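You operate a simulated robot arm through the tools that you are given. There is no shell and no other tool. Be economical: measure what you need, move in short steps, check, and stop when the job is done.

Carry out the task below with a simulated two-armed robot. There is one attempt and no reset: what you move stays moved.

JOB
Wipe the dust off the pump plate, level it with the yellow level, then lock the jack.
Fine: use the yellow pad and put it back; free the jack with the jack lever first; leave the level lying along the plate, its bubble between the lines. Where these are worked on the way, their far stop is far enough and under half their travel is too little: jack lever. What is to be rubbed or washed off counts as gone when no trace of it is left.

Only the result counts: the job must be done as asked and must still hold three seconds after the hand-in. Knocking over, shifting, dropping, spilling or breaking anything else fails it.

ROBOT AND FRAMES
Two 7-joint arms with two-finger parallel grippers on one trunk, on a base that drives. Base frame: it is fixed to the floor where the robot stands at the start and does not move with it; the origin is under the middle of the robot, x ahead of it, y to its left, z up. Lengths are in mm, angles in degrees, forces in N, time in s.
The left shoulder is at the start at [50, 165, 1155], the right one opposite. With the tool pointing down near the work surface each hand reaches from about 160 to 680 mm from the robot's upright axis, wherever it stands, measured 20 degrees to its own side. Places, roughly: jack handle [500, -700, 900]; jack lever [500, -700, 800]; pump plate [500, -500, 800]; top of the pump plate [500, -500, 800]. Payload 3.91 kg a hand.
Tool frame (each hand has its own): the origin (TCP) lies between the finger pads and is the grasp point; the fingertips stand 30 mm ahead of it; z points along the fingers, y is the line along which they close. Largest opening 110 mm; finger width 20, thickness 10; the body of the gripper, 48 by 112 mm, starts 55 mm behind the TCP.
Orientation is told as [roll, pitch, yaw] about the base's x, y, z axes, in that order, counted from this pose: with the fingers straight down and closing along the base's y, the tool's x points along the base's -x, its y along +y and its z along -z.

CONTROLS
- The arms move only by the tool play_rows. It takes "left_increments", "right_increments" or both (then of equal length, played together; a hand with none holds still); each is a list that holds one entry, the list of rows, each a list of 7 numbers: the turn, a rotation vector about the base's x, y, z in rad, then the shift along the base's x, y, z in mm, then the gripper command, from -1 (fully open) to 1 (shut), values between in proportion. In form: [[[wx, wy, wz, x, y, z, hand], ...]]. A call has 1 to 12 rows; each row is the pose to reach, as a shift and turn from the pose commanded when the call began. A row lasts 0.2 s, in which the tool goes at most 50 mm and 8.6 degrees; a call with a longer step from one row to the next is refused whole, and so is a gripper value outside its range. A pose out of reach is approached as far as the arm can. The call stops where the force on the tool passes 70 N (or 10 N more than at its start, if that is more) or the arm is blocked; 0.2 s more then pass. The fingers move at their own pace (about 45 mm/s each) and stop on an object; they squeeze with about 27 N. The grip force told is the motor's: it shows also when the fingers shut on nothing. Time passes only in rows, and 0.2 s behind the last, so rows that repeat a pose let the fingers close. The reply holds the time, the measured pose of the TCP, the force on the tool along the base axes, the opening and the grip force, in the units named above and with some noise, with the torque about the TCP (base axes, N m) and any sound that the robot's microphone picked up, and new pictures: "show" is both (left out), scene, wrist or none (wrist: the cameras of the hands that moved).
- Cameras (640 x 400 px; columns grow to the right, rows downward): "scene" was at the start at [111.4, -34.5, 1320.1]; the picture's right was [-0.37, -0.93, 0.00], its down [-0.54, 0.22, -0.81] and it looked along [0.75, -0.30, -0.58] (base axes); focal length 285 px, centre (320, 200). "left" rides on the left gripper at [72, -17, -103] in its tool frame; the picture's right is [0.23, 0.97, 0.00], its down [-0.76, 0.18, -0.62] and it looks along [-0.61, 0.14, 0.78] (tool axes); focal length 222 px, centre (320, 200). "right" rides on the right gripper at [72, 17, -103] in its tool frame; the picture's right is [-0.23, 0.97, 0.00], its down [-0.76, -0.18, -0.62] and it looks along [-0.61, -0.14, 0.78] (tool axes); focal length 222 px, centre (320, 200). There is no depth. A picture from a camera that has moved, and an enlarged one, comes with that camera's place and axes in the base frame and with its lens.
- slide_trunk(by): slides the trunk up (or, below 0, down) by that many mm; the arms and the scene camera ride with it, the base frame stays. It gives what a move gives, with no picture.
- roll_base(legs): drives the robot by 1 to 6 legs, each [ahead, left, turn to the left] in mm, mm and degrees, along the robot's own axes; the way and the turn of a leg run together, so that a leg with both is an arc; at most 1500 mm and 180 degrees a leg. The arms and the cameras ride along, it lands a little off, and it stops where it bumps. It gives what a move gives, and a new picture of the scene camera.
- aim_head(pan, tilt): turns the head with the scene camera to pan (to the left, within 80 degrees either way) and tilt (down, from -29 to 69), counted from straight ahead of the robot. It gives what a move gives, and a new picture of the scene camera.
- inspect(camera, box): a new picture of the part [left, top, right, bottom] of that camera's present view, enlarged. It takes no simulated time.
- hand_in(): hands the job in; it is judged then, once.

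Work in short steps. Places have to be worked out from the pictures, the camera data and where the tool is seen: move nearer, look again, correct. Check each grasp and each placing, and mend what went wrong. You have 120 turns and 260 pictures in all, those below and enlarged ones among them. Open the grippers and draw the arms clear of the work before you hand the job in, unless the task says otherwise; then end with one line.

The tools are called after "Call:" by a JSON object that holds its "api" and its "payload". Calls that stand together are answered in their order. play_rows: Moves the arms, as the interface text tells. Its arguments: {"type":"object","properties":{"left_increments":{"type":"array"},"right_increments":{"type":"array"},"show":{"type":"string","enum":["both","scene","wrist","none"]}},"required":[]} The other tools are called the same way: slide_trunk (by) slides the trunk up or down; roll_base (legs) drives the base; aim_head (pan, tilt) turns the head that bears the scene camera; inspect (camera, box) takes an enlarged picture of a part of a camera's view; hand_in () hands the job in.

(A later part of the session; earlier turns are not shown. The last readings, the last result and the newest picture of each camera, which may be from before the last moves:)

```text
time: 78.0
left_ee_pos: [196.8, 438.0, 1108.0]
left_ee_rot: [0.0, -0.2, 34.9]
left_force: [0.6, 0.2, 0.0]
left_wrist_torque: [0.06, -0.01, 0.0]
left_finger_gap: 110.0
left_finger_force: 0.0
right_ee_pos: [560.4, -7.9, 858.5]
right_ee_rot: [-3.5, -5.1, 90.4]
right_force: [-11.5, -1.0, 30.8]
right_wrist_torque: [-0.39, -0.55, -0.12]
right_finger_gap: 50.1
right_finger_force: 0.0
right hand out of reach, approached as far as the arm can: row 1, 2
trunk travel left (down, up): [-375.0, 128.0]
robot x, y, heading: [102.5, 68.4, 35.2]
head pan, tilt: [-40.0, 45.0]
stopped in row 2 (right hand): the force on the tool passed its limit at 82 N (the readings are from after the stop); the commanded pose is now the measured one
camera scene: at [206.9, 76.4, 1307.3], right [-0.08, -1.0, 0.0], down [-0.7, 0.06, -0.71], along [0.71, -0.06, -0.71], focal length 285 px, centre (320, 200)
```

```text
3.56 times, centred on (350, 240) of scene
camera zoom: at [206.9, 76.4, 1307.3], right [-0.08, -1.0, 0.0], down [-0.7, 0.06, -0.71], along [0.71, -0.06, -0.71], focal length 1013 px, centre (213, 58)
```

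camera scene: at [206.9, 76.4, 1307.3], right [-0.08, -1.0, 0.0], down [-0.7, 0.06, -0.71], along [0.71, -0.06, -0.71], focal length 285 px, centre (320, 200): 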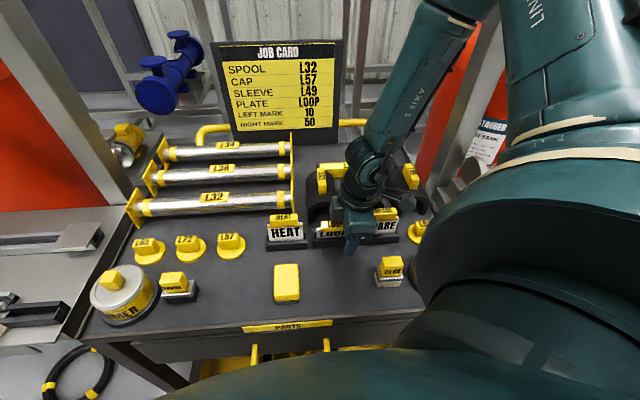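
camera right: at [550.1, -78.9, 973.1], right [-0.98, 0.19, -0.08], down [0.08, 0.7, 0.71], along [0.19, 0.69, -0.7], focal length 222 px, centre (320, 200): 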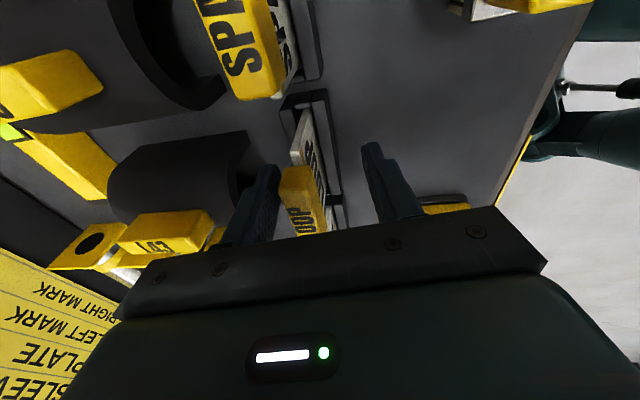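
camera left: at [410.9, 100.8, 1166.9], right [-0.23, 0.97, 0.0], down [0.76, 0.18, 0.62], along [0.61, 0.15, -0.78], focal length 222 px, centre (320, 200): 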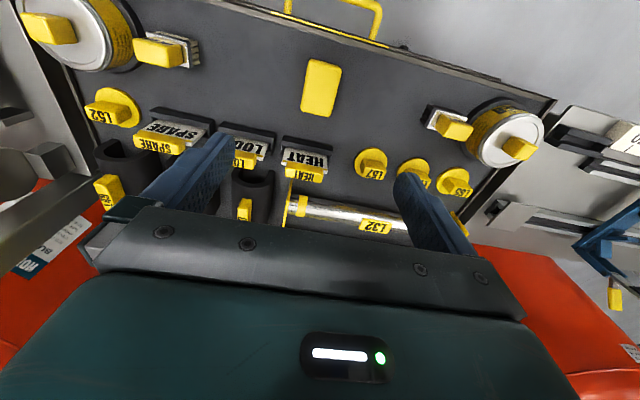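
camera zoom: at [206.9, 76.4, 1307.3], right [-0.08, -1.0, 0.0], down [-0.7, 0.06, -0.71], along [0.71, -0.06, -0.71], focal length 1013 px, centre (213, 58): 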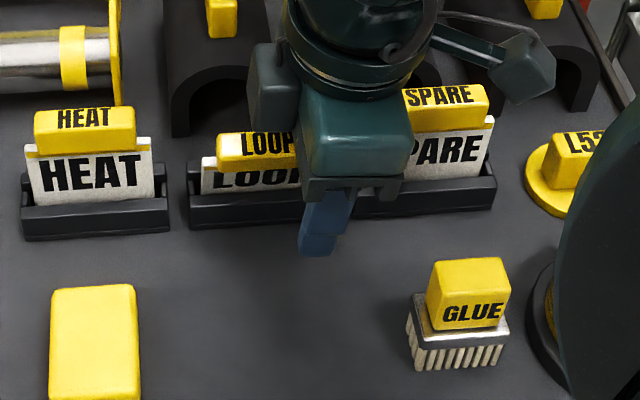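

Card LOOP looks nudged. I open the fingers a bit in place to stop touching it, then lift with the trunk.

Call:
{"api": "play_rows", "payload": {"right_increments": [[[0, 0, 0, 0, 0, 0, -0.3], [0, 0, 0, 0, 0, 0, -0.3]]], "show": "wrist"}}

```text
time: 78.6
left_ee_pos: [193.6, 439.8, 1108.1]
left_ee_rot: [-0.3, -0.2, 34.9]
left_force: [-0.3, -1.1, -0.3]
left_wrist_torque: [0.02, -0.01, -0.02]
left_finger_gap: 109.8
left_finger_force: 0.0
right_ee_pos: [555.9, -8.4, 857.7]
right_ee_rot: [-3.1, -5.0, 90.4]
right_force: [-28.5, -0.6, 35.7]
right_wrist_torque: [-0.05, -0.41, -0.2]
right_finger_gap: 58.5
right_finger_force: 0.1
trunk travel left (down, up): [-375.0, 128.0]
robot x, y, heading: [103.9, 66.3, 35.3]
head pan, tilt: [-40.0, 45.0]
camera right: at [534.6, -88.8, 954.1], right [-0.97, 0.22, -0.03], down [0.14, 0.71, 0.7], along [0.18, 0.67, -0.72], focal length 222 px, centre (320, 200)
```

right: 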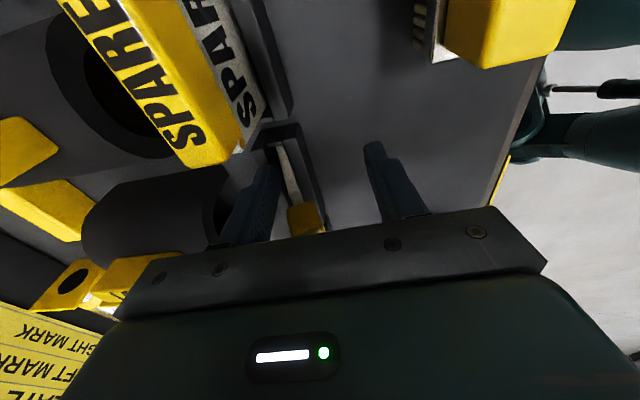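

Call:
{"api": "slide_trunk", "payload": {"by": 120}}

Call:
{"api": "inspect", "payload": {"camera": "scene", "box": [220, 150, 440, 300]}}

Call:
{"api": "inspect", "payload": {"camera": "right", "box": [0, 0, 640, 400]}}

```text
time: 80.1
left_ee_pos: [199.0, 440.5, 1226.8]
left_ee_rot: [0.0, 0.1, 35.0]
left_force: [-0.3, 0.5, 0.2]
left_wrist_torque: [0.02, 0.0, 0.04]
left_finger_gap: 110.2
left_finger_force: 0.0
right_ee_pos: [561.6, -8.0, 974.5]
right_ee_rot: [-3.2, -4.8, 90.2]
right_force: [0.6, 0.2, 0.9]
right_wrist_torque: [0.01, 0.0, 0.01]
right_finger_gap: 71.8
right_finger_force: 0.1
trunk travel left (down, up): [-495.0, 8.0]
robot x, y, heading: [101.8, 71.0, 35.5]
head pan, tilt: [-40.0, 45.0]
```

```text
2.67 times, centred on (330, 225) of scene
camera zoom: at [209.7, 77.3, 1426.4], right [-0.08, -1.0, 0.0], down [-0.7, 0.06, -0.71], along [0.7, -0.06, -0.71], focal length 760 px, centre (293, 133)
```

zoom: 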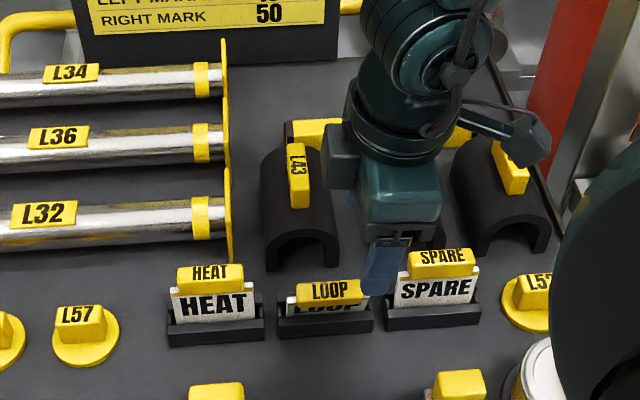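

```text
1.00 times, centred on (320, 200) of right (not enlarged: the box is as wide or as high as the picture)
camera zoom: at [540.6, -89.3, 1071.5], right [-0.97, 0.23, -0.03], down [0.14, 0.71, 0.69], along [0.18, 0.67, -0.72], focal length 222 px, centre (320, 200)
```

zoom: 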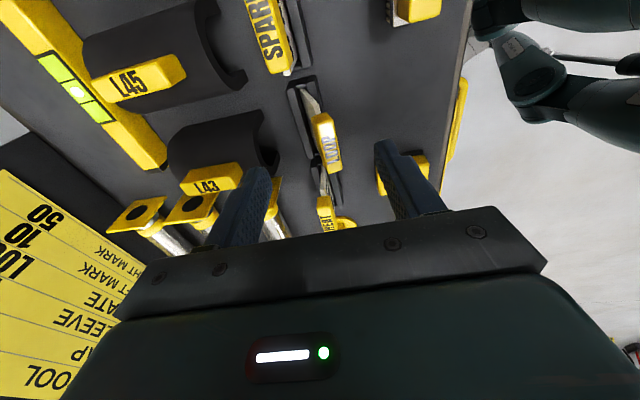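

The LOOP card now leans in its holder; I'll straighten it later. First I back the base away so the arm is clear of the cart, to sort out the arm's posture safely.

Call:
{"api": "roll_base", "payload": {"legs": [[-230, 161, 0]]}}

Call:
{"api": "play_rows", "payload": {"right_increments": [[[0, 0, -0.1, 0, 0, 15, -1], [0, 0, -0.22, 0, 0, 30, -1], [0, 0, -0.34, 0, -5, 45, -1], [0, 0, -0.46, 0, -10, 60, -1], [0, 0, -0.58, 0, -15, 75, -1], [0, 0, -0.7, 0, -20, 90, -1], [0, 0, -0.82, 0, -25, 100, -1], [0, 0, -0.94, 0, -30, 110, -1]]], "show": "none"}}

```text
time: 82.2
left_ee_pos: [-82.6, 438.4, 1227.5]
left_ee_rot: [-0.1, 0.1, 34.9]
left_force: [0.1, 0.2, -0.7]
left_wrist_torque: [-0.02, -0.03, 0.01]
left_finger_gap: 110.3
left_finger_force: 0.0
right_ee_pos: [281.0, -8.8, 974.6]
right_ee_rot: [-3.2, -4.7, 90.4]
right_force: [0.4, 0.3, -0.4]
right_wrist_torque: [-0.02, -0.01, 0.01]
right_finger_gap: 71.6
right_finger_force: 0.0
trunk travel left (down, up): [-495.0, 8.0]
robot x, y, heading: [-173.8, 71.2, 35.5]
head pan, tilt: [-40.0, 45.0]
camera scene: at [-71.3, 76.5, 1426.5], right [-0.08, -1.0, 0.0], down [-0.7, 0.06, -0.71], along [0.71, -0.06, -0.71], focal length 285 px, centre (320, 200)
```

scene: 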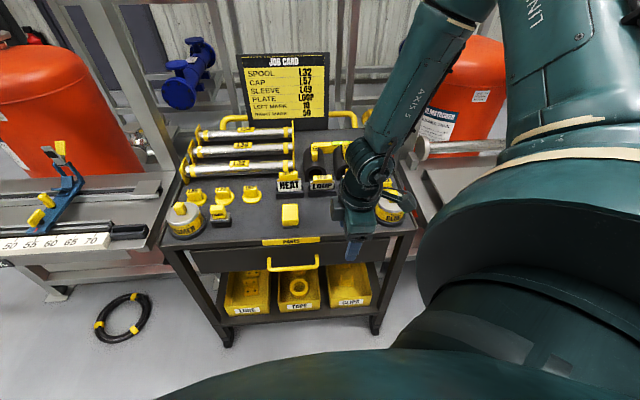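

```text
time: 84.0
left_ee_pos: [-82.9, 438.7, 1227.5]
left_ee_rot: [-0.1, 0.1, 35.0]
left_force: [-1.0, -0.3, 0.3]
left_wrist_torque: [-0.01, -0.03, 0.03]
left_finger_gap: 109.8
left_finger_force: 0.1
right_ee_pos: [281.2, -39.8, 1086.2]
right_ee_rot: [-3.2, -5.0, 36.4]
right_force: [0.3, -0.4, 0.3]
right_wrist_torque: [0.01, 0.03, -0.02]
right_finger_gap: 110.1
right_finger_force: 0.1
trunk travel left (down, up): [-495.0, 8.0]
robot x, y, heading: [-174.6, 67.9, 35.6]
head pan, tilt: [-40.0, 45.0]
```

The arm follows normally again. I test turning the wrist the other way (negative yaw) here in free space.

Call:
{"api": "play_rows", "payload": {"right_increments": [[[0, 0.05, -0.0, 0, 0, 0, -1], [0, 0.1, -0.0, 0, 0, 0, -1]]], "show": "none"}}

Call:
{"api": "play_rows", "payload": {"right_increments": [[[0, 0, -0.14, 0, 0, 0, -1], [0, 0, -0.28, 0, 0, 0, -1], [0, 0, -0.42, 0, 0, 0, -1], [0, 0, -0.56, 0, 0, 0, -1], [0, 0, -0.7, 0, 0, 0, -1], [0, 0, -0.84, 0, 0, 0, -1], [0, 0, -0.98, 0, 0, 0, -1], [0, 0, -1.12, 0, 0, 0, -1], [0, 0, -1.26, 0, 0, 0, -1], [0, 0, -1.4, 0, 0, 0, -1], [0, 0, -1.5, 0, 0, 0, -1]]], "show": "scene"}}

```text
time: 84.6
left_ee_pos: [-81.1, 439.5, 1227.2]
left_ee_rot: [0.0, 0.1, 35.0]
left_force: [-0.1, 1.0, 0.3]
left_wrist_torque: [0.0, 0.01, 0.01]
left_finger_gap: 110.0
left_finger_force: 0.2
right_ee_pos: [281.4, -39.0, 1085.9]
right_ee_rot: [0.3, -0.2, 36.4]
right_force: [0.3, -0.5, 0.0]
right_wrist_torque: [0.01, 0.02, -0.01]
right_finger_gap: 110.1
right_finger_force: 0.0
trunk travel left (down, up): [-495.0, 8.0]
robot x, y, heading: [-178.3, 68.7, 35.3]
head pan, tilt: [-40.0, 45.0]
```

```text
time: 87.0
left_ee_pos: [-81.4, 439.2, 1226.5]
left_ee_rot: [0.0, 0.1, 35.0]
left_force: [0.2, -0.4, 0.4]
left_wrist_torque: [0.01, -0.02, 0.01]
left_finger_gap: 109.8
left_finger_force: 0.0
right_ee_pos: [282.0, -39.4, 1086.6]
right_ee_rot: [0.3, -0.2, -49.7]
right_force: [-0.5, 0.0, 1.1]
right_wrist_torque: [0.02, 0.01, -0.02]
right_finger_gap: 110.2
right_finger_force: 0.0
trunk travel left (down, up): [-495.0, 8.0]
robot x, y, heading: [-175.9, 68.9, 35.3]
head pan, tilt: [-40.0, 45.0]
camera scene: at [-70.7, 76.5, 1426.4], right [-0.08, -1.0, 0.0], down [-0.7, 0.06, -0.71], along [0.7, -0.06, -0.71], focal length 285 px, centre (320, 200)
```

scene: 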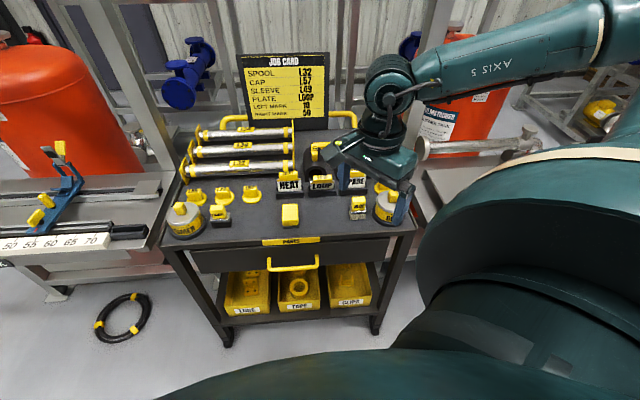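

Negative yaw to rel −85° works. I continue to world −90°.

Call:
{"api": "play_rows", "payload": {"right_increments": [[[0, 0, -0.14, 0, 0, 0, -1], [0, 0, -0.28, 0, 0, 0, -1], [0, 0, -0.42, 0, 0, 0, -1], [0, 0, -0.56, 0, 0, 0, -1], [0, 0, -0.7, 0, 0, 0, -1]]], "show": "none"}}

```text
time: 88.2
left_ee_pos: [-82.8, 439.8, 1226.4]
left_ee_rot: [0.0, 0.1, 34.9]
left_force: [0.8, -0.2, 0.1]
left_wrist_torque: [0.01, -0.01, 0.01]
left_finger_gap: 110.1
left_finger_force: 0.2
right_ee_pos: [281.2, -40.1, 1085.1]
right_ee_rot: [0.2, -0.1, -89.9]
right_force: [-0.6, 1.0, -0.3]
right_wrist_torque: [0.01, 0.01, -0.03]
right_finger_gap: 109.8
right_finger_force: 0.1
trunk travel left (down, up): [-495.0, 8.0]
robot x, y, heading: [-175.6, 63.9, 35.3]
head pan, tilt: [-40.0, 45.0]
```

World −90° works. I test the outreach here, high above the cart: the equivalent of the level's place is [522, −78].

Call:
{"api": "play_rows", "payload": {"right_increments": [[[0, 0, 0, 30, -5, 0, -1], [0, 0, 0, 60, -10, 0, -1], [0, 0, 0, 90, -15, 0, -1], [0, 0, 0, 120, -20, 0, -1], [0, 0, 0, 150, -25, 0, -1]]], "show": "none"}}

Call:
{"api": "play_rows", "payload": {"right_increments": [[[0, 0, 0, 30, -5, 0, -1], [0, 0, 0, 60, -10, 0, -1], [0, 0, 0, 90, -13, 0, -1]]], "show": "scene"}}

```text
time: 89.4
left_ee_pos: [-81.9, 438.9, 1226.4]
left_ee_rot: [0.1, 0.1, 35.0]
left_force: [0.0, 0.7, -0.1]
left_wrist_torque: [-0.01, 0.04, 0.0]
left_finger_gap: 110.0
left_finger_force: 0.1
right_ee_pos: [432.7, -65.5, 1086.6]
right_ee_rot: [0.2, -0.3, -89.6]
right_force: [-0.2, -0.1, 0.2]
right_wrist_torque: [0.0, 0.06, -0.01]
right_finger_gap: 110.2
right_finger_force: 0.0
trunk travel left (down, up): [-495.0, 8.0]
robot x, y, heading: [-175.3, 71.2, 35.4]
head pan, tilt: [-40.0, 45.0]
```

```text
time: 90.2
left_ee_pos: [-82.0, 439.3, 1227.5]
left_ee_rot: [0.0, 0.1, 35.0]
left_force: [0.0, 0.6, 0.5]
left_wrist_torque: [-0.01, -0.01, -0.01]
left_finger_gap: 110.3
left_finger_force: 0.1
right_ee_pos: [523.7, -77.8, 1087.0]
right_ee_rot: [0.1, -0.2, -89.6]
right_force: [-0.3, -0.1, 0.2]
right_wrist_torque: [-0.01, 0.02, -0.02]
right_finger_gap: 109.8
right_finger_force: 0.1
trunk travel left (down, up): [-495.0, 8.0]
robot x, y, heading: [-173.1, 64.5, 35.4]
head pan, tilt: [-40.0, 45.0]
camera scene: at [-69.9, 76.9, 1426.3], right [-0.08, -1.0, 0.0], down [-0.71, 0.06, -0.71], along [0.7, -0.06, -0.71], focal length 285 px, centre (320, 200)
```

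scene: 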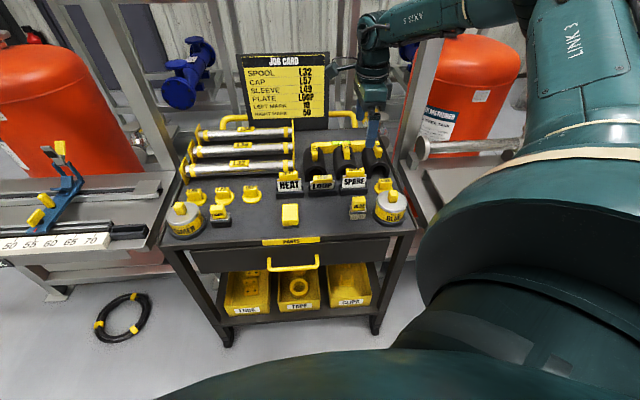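

Reach works. I drive the base back in by 280 in world x with the hand high.

Call:
{"api": "roll_base", "payload": {"legs": [[228, -162, 0]]}}

Call:
{"api": "inspect", "payload": {"camera": "right", "box": [0, 0, 640, 400]}}

```text
time: 92.2
left_ee_pos: [197.5, 438.8, 1226.2]
left_ee_rot: [0.0, 0.1, 34.9]
left_force: [0.2, 0.4, 1.2]
left_wrist_torque: [-0.01, -0.01, 0.0]
left_finger_gap: 109.8
left_finger_force: 0.1
right_ee_pos: [800.3, -76.9, 1085.8]
right_ee_rot: [0.2, -0.2, -89.7]
right_force: [-0.4, -0.1, -0.2]
right_wrist_torque: [0.02, -0.01, 0.0]
right_finger_gap: 110.1
right_finger_force: 0.1
trunk travel left (down, up): [-495.0, 8.0]
robot x, y, heading: [102.1, 66.6, 35.6]
head pan, tilt: [-40.0, 45.0]
camera scene: at [208.8, 77.1, 1426.4], right [-0.08, -1.0, 0.0], down [-0.71, 0.06, -0.71], along [0.7, -0.06, -0.71], focal length 285 px, centre (320, 200)
```

scene: 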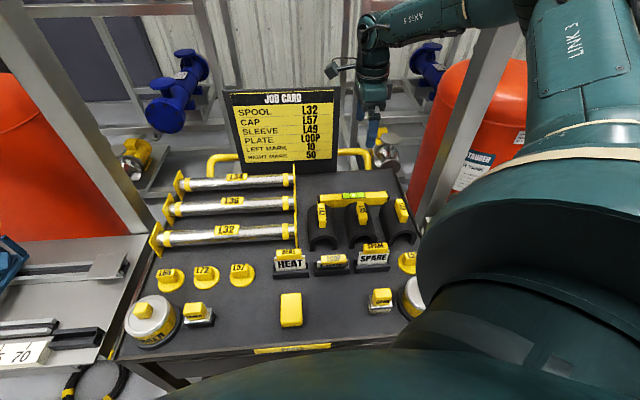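

```text
1.00 times, centred on (320, 200) of right (not enlarged: the box is as wide or as high as the picture)
camera zoom: at [818.1, -4.3, 1188.8], right [0.98, -0.22, 0.0], down [-0.18, -0.76, 0.63], along [-0.14, -0.61, -0.78], focal length 222 px, centre (320, 200)
```

zoom: 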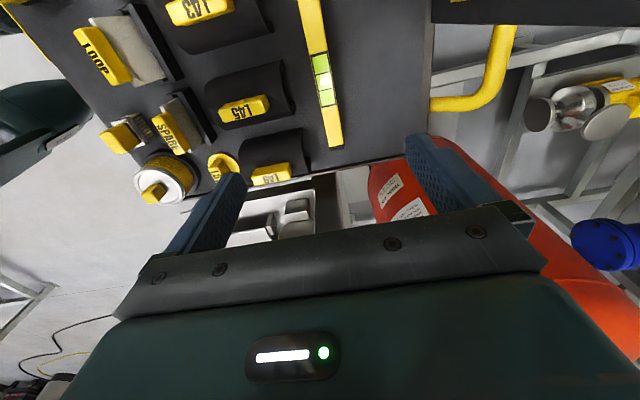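

Good wrist view: the level's axis lies at x ≈ 807, centre y ≈ −66. I set the opening to ~50 and descend partway for a closer look.

Call:
{"api": "play_rows", "payload": {"right_increments": [[[0, 0, 0, 3, 3, -40, -0.6], [0, 0, 0, 6, 6, -80, -0.2], [0, 0, 0, 7, 8, -120, 0.1], [0, 0, 0, 7, 10, -140, 0.1]]], "show": "both"}}

```text
time: 93.2
left_ee_pos: [196.2, 438.6, 1226.5]
left_ee_rot: [-0.1, 0.1, 35.0]
left_force: [0.6, -0.7, 0.2]
left_wrist_torque: [-0.03, 0.01, 0.02]
left_finger_gap: 110.0
left_finger_force: 0.1
right_ee_pos: [807.0, -71.8, 977.6]
right_ee_rot: [0.3, -0.2, -89.7]
right_force: [0.2, -0.5, -0.3]
right_wrist_torque: [0.04, -0.02, 0.01]
right_finger_gap: 49.6
right_finger_force: 0.0
right hand out of reach, approached as far as the arm can: row 3, 4
trunk travel left (down, up): [-495.0, 8.0]
robot x, y, heading: [101.7, 68.7, 35.0]
head pan, tilt: [-40.0, 45.0]
camera scene: at [208.2, 75.9, 1426.5], right [-0.08, -1.0, 0.0], down [-0.7, 0.06, -0.71], along [0.7, -0.06, -0.71], focal length 285 px, centre (320, 200)
camera right: at [823.8, 2.3, 1079.5], right [0.98, -0.22, 0.01], down [-0.18, -0.76, 0.62], along [-0.13, -0.61, -0.78], focal length 222 px, centre (320, 200)
```

scene: 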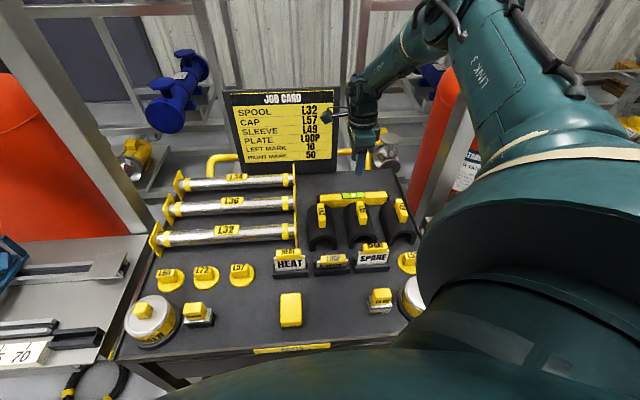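
right: 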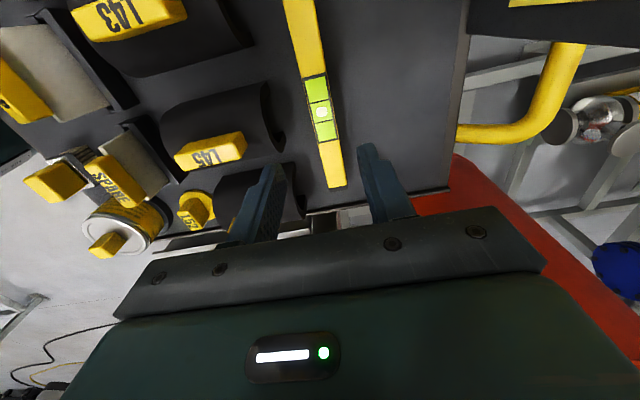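

Arm limit reached at this trunk height; the L45 handle ends at x ≈ 725, clear. I lower the trunk by 100 to bring the hand down straight.

Call:
{"api": "slide_trunk", "payload": {"by": -100}}

Call:
{"api": "inspect", "payload": {"camera": "right", "box": [0, 0, 640, 400]}}

Call:
{"api": "inspect", "payload": {"camera": "scene", "box": [260, 80, 460, 220]}}

```text
time: 94.6
left_ee_pos: [196.0, 439.8, 1127.3]
left_ee_rot: [0.0, 0.1, 35.0]
left_force: [-0.9, 0.4, -0.8]
left_wrist_torque: [-0.02, -0.02, 0.01]
left_finger_gap: 109.7
left_finger_force: 0.0
right_ee_pos: [806.2, -70.6, 875.2]
right_ee_rot: [0.3, -0.2, -89.7]
right_force: [0.0, 0.0, 0.3]
right_wrist_torque: [-0.01, 0.04, -0.02]
right_finger_gap: 49.2
right_finger_force: 0.1
trunk travel left (down, up): [-395.0, 108.0]
robot x, y, heading: [102.2, 67.5, 35.2]
head pan, tilt: [-40.0, 45.0]
```

```text
1.00 times, centred on (320, 200) of right (not enlarged: the box is as wide or as high as the picture)
camera zoom: at [823.6, 3.3, 979.9], right [0.97, -0.22, 0.01], down [-0.18, -0.76, 0.63], along [-0.13, -0.61, -0.78], focal length 222 px, centre (320, 200)
```

zoom: 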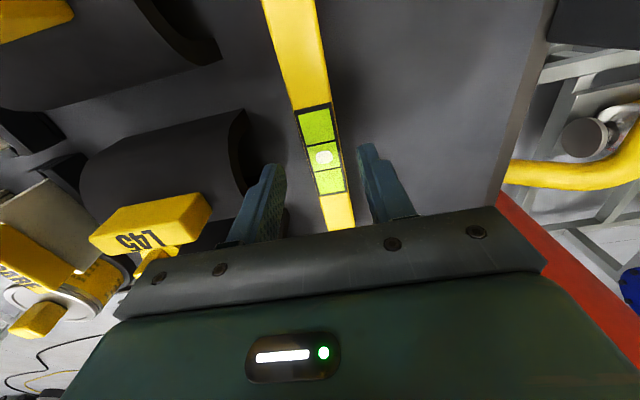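

```text
2.86 times, centred on (360, 150) of scene
camera zoom: at [208.1, 76.9, 1326.5], right [-0.08, -1.0, 0.0], down [-0.7, 0.06, -0.71], along [0.7, -0.06, -0.71], focal length 814 px, centre (206, 343)
```

zoom: 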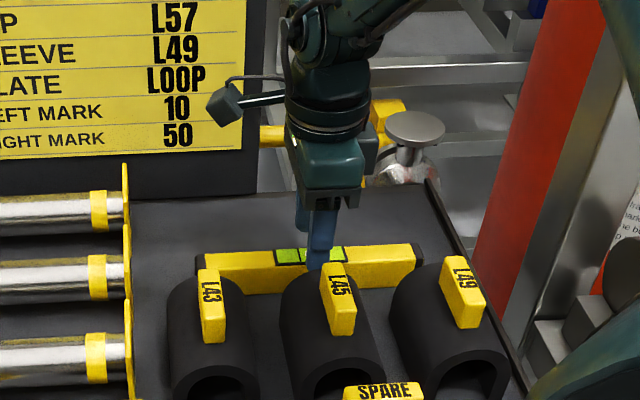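

Fingers straddle the level at its middle. I lower another 35 with the trunk.

Call:
{"api": "slide_trunk", "payload": {"by": -35}}

Call:
{"api": "inspect", "payload": {"camera": "right", "box": [0, 0, 640, 400]}}

Call:
{"api": "inspect", "payload": {"camera": "scene", "box": [280, 80, 440, 200]}}

```text
time: 95.3
left_ee_pos: [197.1, 439.4, 1091.9]
left_ee_rot: [0.0, 0.1, 35.0]
left_force: [0.4, 0.3, 0.8]
left_wrist_torque: [-0.03, 0.01, 0.01]
left_finger_gap: 110.1
left_finger_force: 0.0
right_ee_pos: [806.7, -70.1, 841.9]
right_ee_rot: [0.3, -0.2, -89.7]
right_force: [0.3, 0.6, 0.3]
right_wrist_torque: [0.03, 0.01, -0.01]
right_finger_gap: 49.5
right_finger_force: 0.0
trunk travel left (down, up): [-360.0, 143.0]
robot x, y, heading: [101.5, 68.0, 35.3]
head pan, tilt: [-40.0, 45.0]
```

```text
1.00 times, centred on (320, 200) of right (not enlarged: the box is as wide or as high as the picture)
camera zoom: at [823.6, 3.3, 944.9], right [0.97, -0.22, 0.01], down [-0.18, -0.76, 0.63], along [-0.13, -0.61, -0.78], focal length 222 px, centre (320, 200)
```

zoom: 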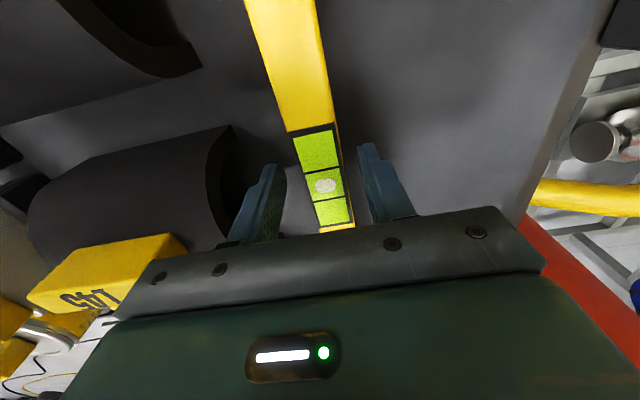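

```text
3.33 times, centred on (360, 140) of scene
camera zoom: at [208.1, 76.9, 1291.4], right [-0.08, -1.0, 0.0], down [-0.7, 0.06, -0.71], along [0.7, -0.06, -0.71], focal length 949 px, centre (187, 400)
```

zoom: 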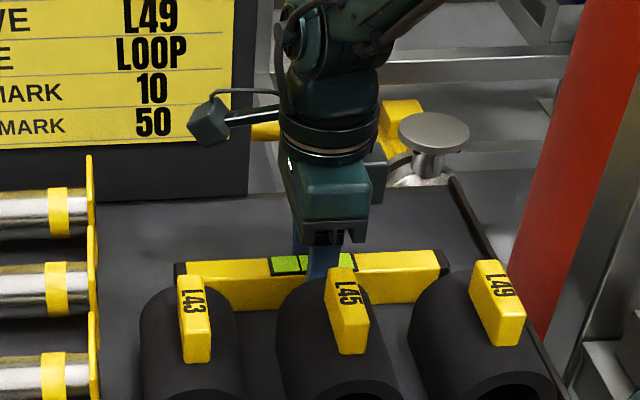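

Aligned. I lower 5 more and close.

Call:
{"api": "slide_trunk", "payload": {"by": -5}}

Call:
{"api": "play_rows", "payload": {"right_increments": [[[0, 0, 0, 0, 0, 0, 0.5], [0, 0, 0, 0, 0, 0, 1], [0, 0, 0, 0, 0, 0, 1], [0, 0, 0, 0, 0, 0, 1], [0, 0, 0, 0, 0, 0, 1]]], "show": "wrist"}}

```text
time: 95.9
left_ee_pos: [198.1, 440.3, 1086.4]
left_ee_rot: [0.1, 0.1, 35.0]
left_force: [0.2, -0.4, 0.6]
left_wrist_torque: [0.0, -0.01, -0.03]
left_finger_gap: 110.0
left_finger_force: 0.1
right_ee_pos: [807.2, -69.7, 836.6]
right_ee_rot: [0.4, -0.2, -89.8]
right_force: [-0.1, -0.4, 0.3]
right_wrist_torque: [0.0, -0.01, 0.02]
right_finger_gap: 49.6
right_finger_force: 0.0
trunk travel left (down, up): [-355.0, 148.0]
robot x, y, heading: [104.0, 66.1, 35.1]
head pan, tilt: [-40.0, 45.0]
```

```text
time: 97.1
left_ee_pos: [197.7, 439.7, 1086.1]
left_ee_rot: [0.0, 0.2, 35.0]
left_force: [-0.7, 0.1, -0.4]
left_wrist_torque: [-0.05, -0.02, -0.02]
left_finger_gap: 109.8
left_finger_force: 0.0
right_ee_pos: [806.4, -70.0, 836.7]
right_ee_rot: [0.3, -0.2, -89.7]
right_force: [-0.5, 0.4, 0.8]
right_wrist_torque: [0.03, 0.05, 0.13]
right_finger_gap: 25.5
right_finger_force: 26.4
trunk travel left (down, up): [-355.0, 148.0]
robot x, y, heading: [103.8, 65.8, 35.3]
head pan, tilt: [-40.0, 45.0]
camera right: at [823.6, 3.4, 939.8], right [0.98, -0.22, 0.01], down [-0.18, -0.76, 0.63], along [-0.13, -0.61, -0.78], focal length 222 px, centre (320, 200)
```

right: 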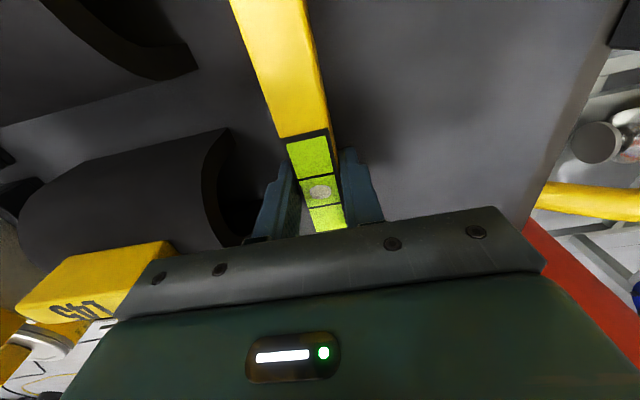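

Level gripped (gap 25.5). I lift with the trunk, first a little, then more.

Call:
{"api": "slide_trunk", "payload": {"by": 20}}

Call:
{"api": "slide_trunk", "payload": {"by": 115}}

Call:
{"api": "inspect", "payload": {"camera": "scene", "box": [240, 100, 460, 290]}}

```text
time: 97.8
left_ee_pos: [197.3, 438.7, 1106.6]
left_ee_rot: [0.1, 0.1, 35.1]
left_force: [0.6, 0.8, -0.3]
left_wrist_torque: [0.01, 0.01, -0.02]
left_finger_gap: 110.0
left_finger_force: 0.1
right_ee_pos: [806.8, -69.9, 855.7]
right_ee_rot: [0.1, -0.2, -89.7]
right_force: [-0.1, 0.5, -1.3]
right_wrist_torque: [-0.04, 0.01, -0.03]
right_finger_gap: 25.7
right_finger_force: 26.8
trunk travel left (down, up): [-375.0, 128.0]
robot x, y, heading: [102.1, 67.5, 35.2]
head pan, tilt: [-40.0, 45.0]
```

```text
time: 99.2
left_ee_pos: [197.4, 438.7, 1221.8]
left_ee_rot: [-0.1, 0.2, 35.0]
left_force: [-0.2, -0.3, -0.2]
left_wrist_torque: [-0.01, -0.03, -0.01]
left_finger_gap: 110.0
left_finger_force: 0.1
right_ee_pos: [806.8, -69.8, 970.8]
right_ee_rot: [0.2, -0.2, -89.7]
right_force: [0.0, 0.4, -2.3]
right_wrist_torque: [-0.01, 0.02, 0.0]
right_finger_gap: 25.8
right_finger_force: 26.4
trunk travel left (down, up): [-490.0, 13.0]
robot x, y, heading: [102.3, 65.6, 35.2]
head pan, tilt: [-40.0, 45.0]
```

```text
2.11 times, centred on (350, 195) of scene
camera zoom: at [208.7, 77.0, 1421.4], right [-0.08, -1.0, 0.0], down [-0.7, 0.06, -0.71], along [0.7, -0.06, -0.71], focal length 600 px, centre (257, 210)
```

zoom: 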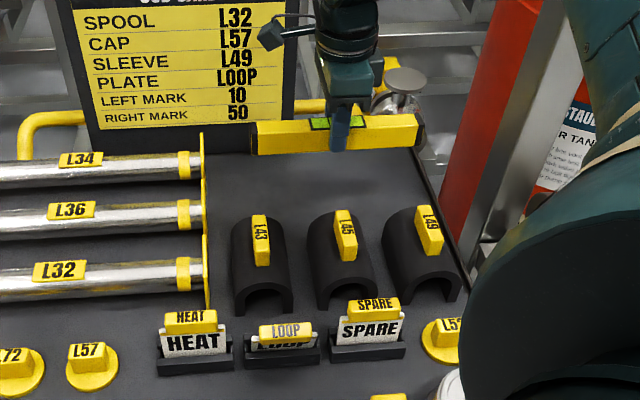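

Level is lifted cleanly. I back out 280 in world x and turn the base back to heading 0.

Call:
{"api": "roll_base", "payload": {"legs": [[-229, 162, 0], [0, 0, -35.2]]}}

Call:
{"api": "aim_head", "payload": {"pan": -25, "tilt": 42}}

```text
time: 103.0
left_ee_pos: [110.8, 317.3, 1222.0]
left_ee_rot: [-0.1, 0.0, -0.2]
left_force: [-0.1, -0.7, -1.5]
left_wrist_torque: [0.03, 0.02, 0.01]
left_finger_gap: 110.3
left_finger_force: 0.0
right_ee_pos: [315.6, -451.9, 970.5]
right_ee_rot: [0.2, -0.3, -124.9]
right_force: [-0.8, -0.1, -2.3]
right_wrist_torque: [0.0, 0.03, 0.03]
right_finger_gap: 25.9
right_finger_force: 27.0
trunk travel left (down, up): [-490.0, 13.0]
robot x, y, heading: [-177.6, 68.9, 0.4]
head pan, tilt: [-40.0, 45.0]
camera scene: at [-87.3, 14.1, 1421.4], right [-0.64, -0.77, 0.0], down [-0.54, 0.45, -0.71], along [0.54, -0.45, -0.71], focal length 285 px, centre (320, 200)
```

scene: 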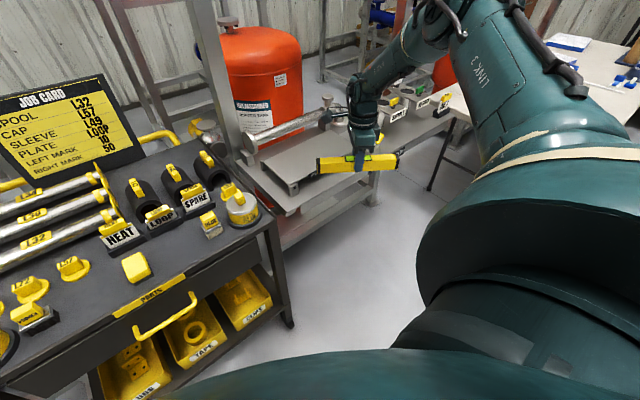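

```text
time: 103.7
left_ee_pos: [111.1, 317.5, 1221.9]
left_ee_rot: [0.0, 0.1, -0.2]
left_force: [0.5, 0.5, -0.1]
left_wrist_torque: [-0.01, 0.0, -0.02]
left_finger_gap: 110.0
left_finger_force: 0.0
right_ee_pos: [317.2, -450.2, 971.5]
right_ee_rot: [0.2, -0.2, -125.0]
right_force: [0.9, 0.1, -1.8]
right_wrist_torque: [-0.03, -0.01, -0.01]
right_finger_gap: 25.7
right_finger_force: 27.1
trunk travel left (down, up): [-490.0, 13.0]
robot x, y, heading: [-180.6, 66.6, 0.2]
head pan, tilt: [-25.0, 42.0]
camera scene: at [-73.9, 31.2, 1425.7], right [-0.42, -0.91, 0.0], down [-0.61, 0.28, -0.74], along [0.67, -0.31, -0.67], focal length 285 px, centre (320, 200)
```

scene: 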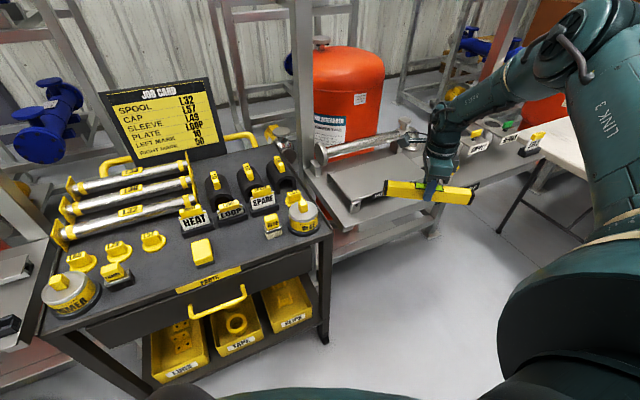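

I swing the hand inward and turn the level parallel to y.

Call:
{"api": "play_rows", "payload": {"right_increments": [[[0, 0, 0.06, 0, 20, 0, 1], [0, 0, 0.12, 0, 45, 0, 1], [0, 0, 0.19, 0, 72, 0, 1], [0, 0, 0.26, 0, 100, 0, 1], [0, 0, 0.33, -5, 128, 0, 1], [0, 0, 0.4, -10, 156, 0, 1], [0, 0, 0.47, -15, 184, 0, 1], [0, 0, 0.54, -20, 212, 0, 1], [0, 0, 0.58, -25, 240, 0, 1], [0, 0, 0.61, -25, 260, 0, 1]]], "show": "scene"}}

```text
time: 105.9
left_ee_pos: [109.9, 316.0, 1220.7]
left_ee_rot: [0.0, 0.1, -0.3]
left_force: [0.1, 0.2, 0.1]
left_wrist_torque: [0.0, -0.01, 0.0]
left_finger_gap: 110.1
left_finger_force: 0.1
right_ee_pos: [291.3, -190.0, 971.1]
right_ee_rot: [0.2, -0.2, -89.9]
right_force: [-0.3, 0.3, -2.0]
right_wrist_torque: [0.02, -0.02, 0.02]
right_finger_gap: 25.9
right_finger_force: 27.3
trunk travel left (down, up): [-490.0, 13.0]
robot x, y, heading: [-177.6, 69.4, 0.2]
head pan, tilt: [-25.0, 42.0]
camera scene: at [-73.7, 31.6, 1425.7], right [-0.42, -0.91, 0.0], down [-0.61, 0.28, -0.74], along [0.67, -0.31, -0.67], focal length 285 px, centre (320, 200)
```

scene: 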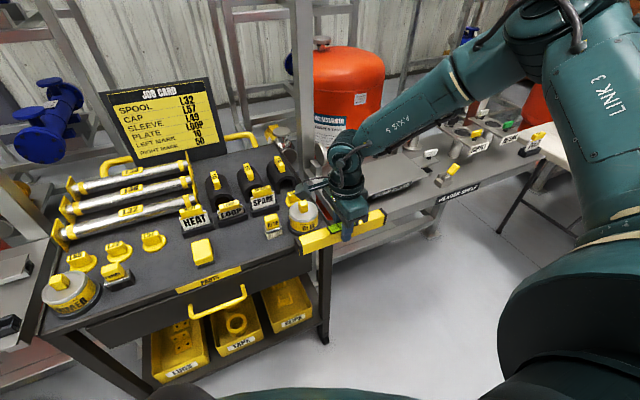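

I drive right then ahead so the level hangs over the plate.

Call:
{"api": "roll_base", "payload": {"legs": [[0, -290, 0], [217, 0, 0]]}}

Call:
{"api": "inspect", "payload": {"camera": "right", "box": [0, 0, 640, 400]}}

```text
time: 110.4
left_ee_pos: [330.1, 25.3, 1220.8]
left_ee_rot: [0.0, 0.1, -0.5]
left_force: [-0.2, 0.4, 0.0]
left_wrist_torque: [-0.01, 0.03, 0.01]
left_finger_gap: 110.0
left_finger_force: 0.1
right_ee_pos: [507.3, -483.2, 969.6]
right_ee_rot: [0.2, -0.2, -90.1]
right_force: [0.9, 0.3, -2.3]
right_wrist_torque: [-0.01, 0.07, 0.01]
right_finger_gap: 25.8
right_finger_force: 27.0
trunk travel left (down, up): [-490.0, 13.0]
robot x, y, heading: [38.9, -218.4, -0.3]
head pan, tilt: [-25.0, 42.0]
camera scene: at [143.9, -260.0, 1425.7], right [-0.42, -0.91, 0.0], down [-0.61, 0.28, -0.74], along [0.67, -0.31, -0.67], focal length 285 px, centre (320, 200)
```

scene: 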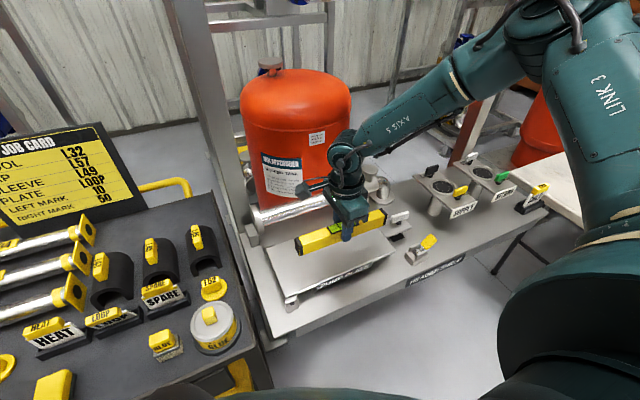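

```text
1.00 times, centred on (320, 200) of right (not enlarged: the box is as wide or as high as the picture)
camera zoom: at [524.9, -409.7, 1073.4], right [0.97, -0.23, 0.0], down [-0.18, -0.76, 0.63], along [-0.14, -0.61, -0.78], focal length 222 px, centre (320, 200)
```

zoom: 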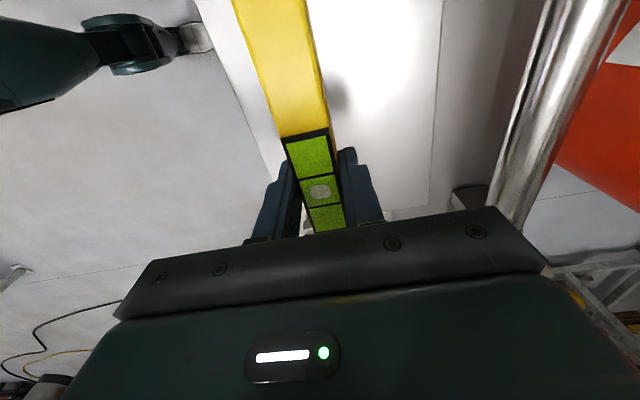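

Now I move over the plate centre and lower to just above contact.

Call:
{"api": "play_rows", "payload": {"right_increments": [[[0, 0, 0, 15, 1, -15, 1], [0, 0, 0, 30, 3, -35, 1], [0, 0, 0, 39, 3, -55, 1], [0, 0, 0, 39, 3, -72, 1], [0, 0, 0, 39, 3, -80, 1], [0, 0, 0, 39, 3, -84, 1]]], "show": "none"}}

Call:
{"api": "inspect", "payload": {"camera": "scene", "box": [250, 160, 450, 310]}}

```text
time: 111.8
left_ee_pos: [330.0, 25.2, 1222.4]
left_ee_rot: [0.0, 0.1, -0.4]
left_force: [-0.3, 0.8, -0.2]
left_wrist_torque: [0.0, 0.0, 0.01]
left_finger_gap: 110.2
left_finger_force: 0.0
right_ee_pos: [508.3, -504.3, 948.2]
right_ee_rot: [0.2, -0.3, -90.1]
right_force: [0.5, 0.7, -2.5]
right_wrist_torque: [-0.01, -0.02, 0.02]
right_finger_gap: 25.7
right_finger_force: 27.0
right hand out of reach, approached as far as the arm can: row 1, 2, 3, 4, 5, 6
trunk travel left (down, up): [-490.0, 13.0]
robot x, y, heading: [40.8, -223.0, 0.2]
head pan, tilt: [-25.0, 42.0]
```

```text
2.67 times, centred on (350, 235) of scene
camera zoom: at [143.1, -260.0, 1425.7], right [-0.42, -0.91, 0.0], down [-0.61, 0.28, -0.74], along [0.67, -0.31, -0.67], focal length 760 px, centre (240, 107)
```

zoom: 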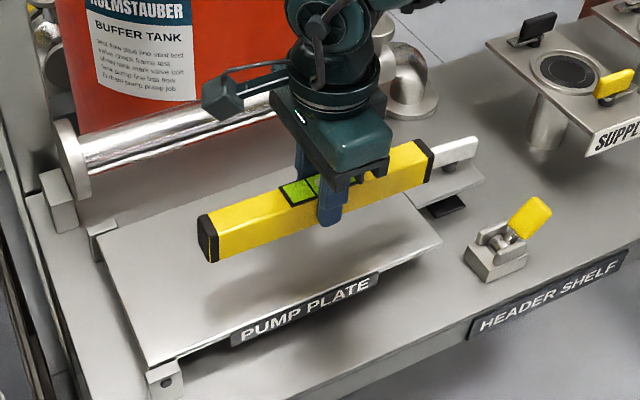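

Trunk height limits the reach. I lower the trunk 45; the joints hold, so the hand comes straight down.

Call:
{"api": "slide_trunk", "payload": {"by": -45}}

Call:
{"api": "play_rows", "payload": {"right_increments": [[[0, 0, 0, 10, 5, 0, 1], [0, 0, 0, 20, 12, 0, 1], [0, 0, 0, 30, 20, 0, 1], [0, 0, 0, 38, 24, 0, 1]]], "show": "none"}}

```text
time: 112.6
left_ee_pos: [328.0, 25.4, 1177.0]
left_ee_rot: [0.0, 0.1, -0.5]
left_force: [0.0, 0.0, -1.1]
left_wrist_torque: [0.0, -0.02, -0.01]
left_finger_gap: 109.8
left_finger_force: 0.0
right_ee_pos: [508.7, -505.0, 903.8]
right_ee_rot: [0.3, -0.2, -90.1]
right_force: [-0.2, 0.6, -2.9]
right_wrist_torque: [-0.02, 0.02, -0.01]
right_finger_gap: 25.8
right_finger_force: 26.6
trunk travel left (down, up): [-445.0, 58.0]
robot x, y, heading: [37.9, -225.0, -0.2]
head pan, tilt: [-25.0, 42.0]
```

```text
time: 113.6
left_ee_pos: [329.5, 25.2, 1176.8]
left_ee_rot: [0.0, 0.2, -0.4]
left_force: [-0.5, -0.7, -0.1]
left_wrist_torque: [-0.04, -0.02, 0.03]
left_finger_gap: 109.9
left_finger_force: 0.1
right_ee_pos: [522.5, -495.5, 920.5]
right_ee_rot: [0.2, -0.3, -90.1]
right_force: [-0.4, -1.0, -3.1]
right_wrist_torque: [0.0, 0.01, 0.0]
right_finger_gap: 25.7
right_finger_force: 26.9
right hand out of reach, approached as far as the arm can: row 1, 2, 3, 4
trunk travel left (down, up): [-445.0, 58.0]
robot x, y, heading: [37.6, -221.1, 0.3]
head pan, tilt: [-25.0, 42.0]
```

The limit seems to be depth below the shoulder (~310). I raise the hand 70, then lower the trunk by 120 to gain depth.

Call:
{"api": "play_rows", "payload": {"right_increments": [[[0, 0, 0, -24, -15, 35, 1], [0, 0, 0, -24, -15, 60, 1], [0, 0, 0, -24, -15, 85, 1], [0, 0, 0, -24, -15, 110, 1], [0, 0, 0, -24, -15, 130, 1], [0, 0, 0, -24, -15, 130, 1]]], "show": "none"}}

Call:
{"api": "slide_trunk", "payload": {"by": -100}}

```text
time: 115.0
left_ee_pos: [330.1, 24.2, 1177.0]
left_ee_rot: [0.1, 0.1, -0.4]
left_force: [0.4, 0.7, 0.6]
left_wrist_torque: [0.0, 0.0, 0.02]
left_finger_gap: 109.8
left_finger_force: 0.0
right_ee_pos: [499.4, -508.8, 1051.3]
right_ee_rot: [0.2, -0.2, -90.1]
right_force: [-0.7, -0.2, -3.0]
right_wrist_torque: [0.0, 0.02, 0.03]
right_finger_gap: 26.1
right_finger_force: 26.9
trunk travel left (down, up): [-445.0, 58.0]
robot x, y, heading: [38.2, -222.4, -0.0]
head pan, tilt: [-25.0, 42.0]
```

```text
time: 116.4
left_ee_pos: [328.8, 25.1, 1077.9]
left_ee_rot: [0.0, 0.1, -0.4]
left_force: [-0.1, 1.2, -0.2]
left_wrist_torque: [0.0, 0.01, -0.02]
left_finger_gap: 109.9
left_finger_force: 0.1
right_ee_pos: [500.2, -508.3, 950.4]
right_ee_rot: [0.3, -0.2, -90.0]
right_force: [-0.2, 0.0, -2.1]
right_wrist_torque: [-0.02, 0.0, -0.01]
right_finger_gap: 26.0
right_finger_force: 26.7
trunk travel left (down, up): [-345.0, 158.0]
robot x, y, heading: [43.1, -223.7, 0.3]
head pan, tilt: [-25.0, 42.0]
```

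The hand has room now. I move over the plate centre and down to z ≈ 895.

Call:
{"api": "play_rows", "payload": {"right_increments": [[[0, 0, 0, 15, 8, -8, 1], [0, 0, 0, 30, 18, -20, 1], [0, 0, 0, 46, 28, -32, 1], [0, 0, 0, 46, 28, -45, 1], [0, 0, 0, 46, 28, -55, 1]]], "show": "none"}}

Call:
{"api": "inspect", "payload": {"camera": "scene", "box": [250, 120, 450, 270]}}

```text
time: 117.6
left_ee_pos: [328.9, 25.3, 1077.1]
left_ee_rot: [-0.1, 0.2, -0.4]
left_force: [-0.4, -0.4, -0.1]
left_wrist_torque: [0.02, -0.02, -0.02]
left_finger_gap: 109.9
left_finger_force: 0.2
right_ee_pos: [544.9, -482.4, 895.7]
right_ee_rot: [0.2, -0.2, -90.1]
right_force: [-0.1, 1.1, -1.6]
right_wrist_torque: [0.0, 0.02, -0.04]
right_finger_gap: 25.9
right_finger_force: 26.6
trunk travel left (down, up): [-345.0, 158.0]
robot x, y, heading: [37.2, -221.3, 0.3]
head pan, tilt: [-25.0, 42.0]
```

```text
2.67 times, centred on (350, 195) of scene
camera zoom: at [143.2, -260.0, 1280.7], right [-0.42, -0.91, 0.0], down [-0.61, 0.28, -0.74], along [0.67, -0.31, -0.67], focal length 760 px, centre (240, 213)
```

zoom: 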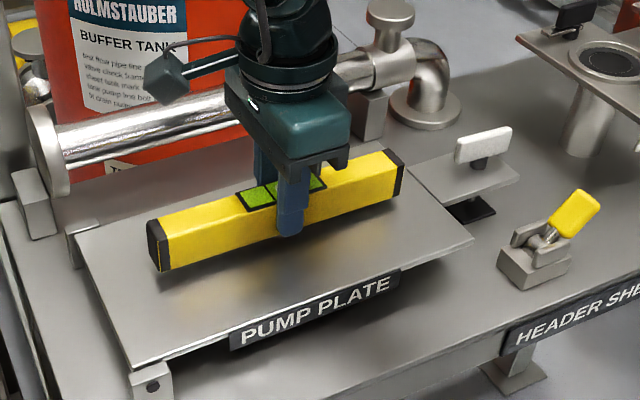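

Well centred over the plate. Lower slowly to contact.

Call:
{"api": "play_rows", "payload": {"right_increments": [[[0, 0, 0, 0, 0, -5, 1], [0, 0, 0, 0, 0, -9, 1], [0, 0, 0, 0, 0, -12, 1], [0, 0, 0, 0, 0, -14, 1]]], "show": "none"}}

Call:
{"api": "inspect", "payload": {"camera": "scene", "box": [250, 120, 450, 270]}}

```text
time: 118.6
left_ee_pos: [327.3, 25.3, 1078.5]
left_ee_rot: [-0.2, 0.1, -0.3]
left_force: [0.3, -0.7, -0.2]
left_wrist_torque: [0.0, -0.01, 0.01]
left_finger_gap: 109.8
left_finger_force: 0.0
right_ee_pos: [545.1, -480.1, 884.5]
right_ee_rot: [0.6, -0.2, -90.1]
right_force: [-0.9, -1.3, 15.0]
right_wrist_torque: [-0.46, 0.32, 0.07]
right_finger_gap: 25.6
right_finger_force: 27.0
trunk travel left (down, up): [-345.0, 158.0]
robot x, y, heading: [38.7, -226.4, 0.0]
head pan, tilt: [-25.0, 42.0]
```

```text
2.67 times, centred on (350, 195) of scene
camera zoom: at [141.5, -259.3, 1281.2], right [-0.42, -0.91, 0.0], down [-0.61, 0.28, -0.74], along [0.67, -0.31, -0.67], focal length 760 px, centre (240, 213)
```

zoom: 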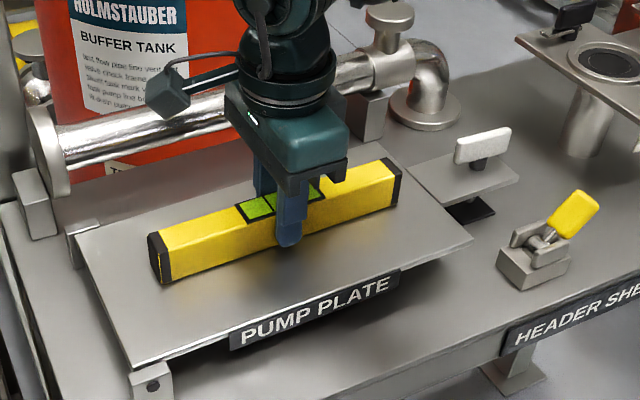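

Contact at 15 N; the level rests on the plate. I release, pause, and rise clear.

Call:
{"api": "play_rows", "payload": {"right_increments": [[[0, 0, 0, 0, 0, 1, 0.6], [0, 0, 0, 0, 0, 2, 0.1], [0, 0, 0, 0, 0, 2, 0.1], [0, 0, 0, 0, 0, 20, 0.1], [0, 0, 0, 0, 0, 50, 0.1], [0, 0, 0, -20, 0, 85, 0], [0, 0, 0, -40, 0, 120, -1]]], "show": "wrist"}}

Call:
{"api": "inspect", "payload": {"camera": "scene", "box": [250, 120, 450, 270]}}

Call:
{"api": "inspect", "payload": {"camera": "right", "box": [260, 40, 380, 240]}}

```text
time: 120.2
left_ee_pos: [328.4, 26.1, 1077.3]
left_ee_rot: [0.0, 0.0, -0.4]
left_force: [0.1, -0.2, 0.0]
left_wrist_torque: [-0.02, -0.01, 0.03]
left_finger_gap: 110.0
left_finger_force: 0.1
right_ee_pos: [505.3, -480.8, 1001.9]
right_ee_rot: [0.2, -0.2, -90.1]
right_force: [0.3, -0.7, 0.9]
right_wrist_torque: [0.01, -0.02, -0.01]
right_finger_gap: 89.7
right_finger_force: 0.0
trunk travel left (down, up): [-345.0, 158.0]
robot x, y, heading: [35.5, -220.4, 0.1]
head pan, tilt: [-25.0, 42.0]
camera right: at [521.5, -406.8, 1105.6], right [0.97, -0.23, 0.01], down [-0.18, -0.76, 0.63], along [-0.14, -0.61, -0.78], focal length 222 px, centre (320, 200)
```

right: 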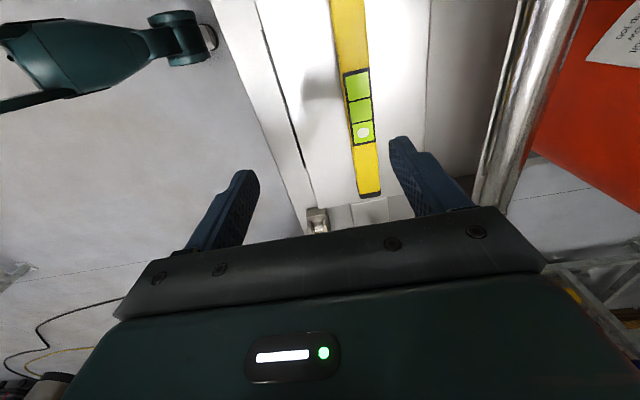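

```text
2.67 times, centred on (350, 195) of scene
camera zoom: at [142.4, -259.8, 1280.8], right [-0.42, -0.91, 0.0], down [-0.61, 0.28, -0.74], along [0.67, -0.31, -0.67], focal length 760 px, centre (240, 213)
```

zoom: 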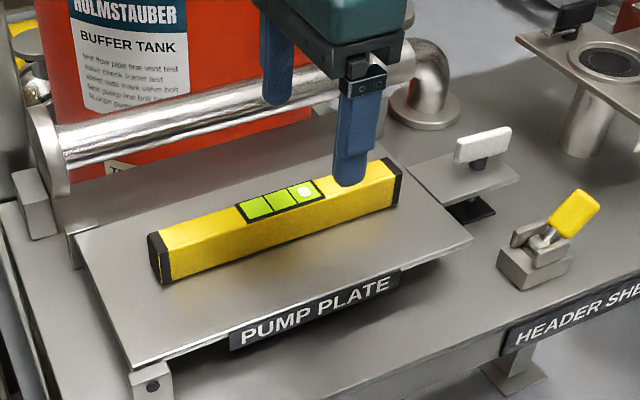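

```text
2.00 times, centred on (320, 140) of right
camera zoom: at [521.5, -406.8, 1105.6], right [0.97, -0.23, 0.01], down [-0.18, -0.76, 0.63], along [-0.14, -0.61, -0.78], focal length 444 px, centre (320, 320)
```

zoom: 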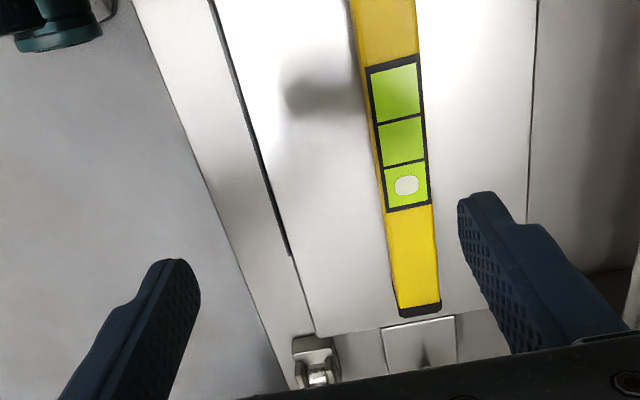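

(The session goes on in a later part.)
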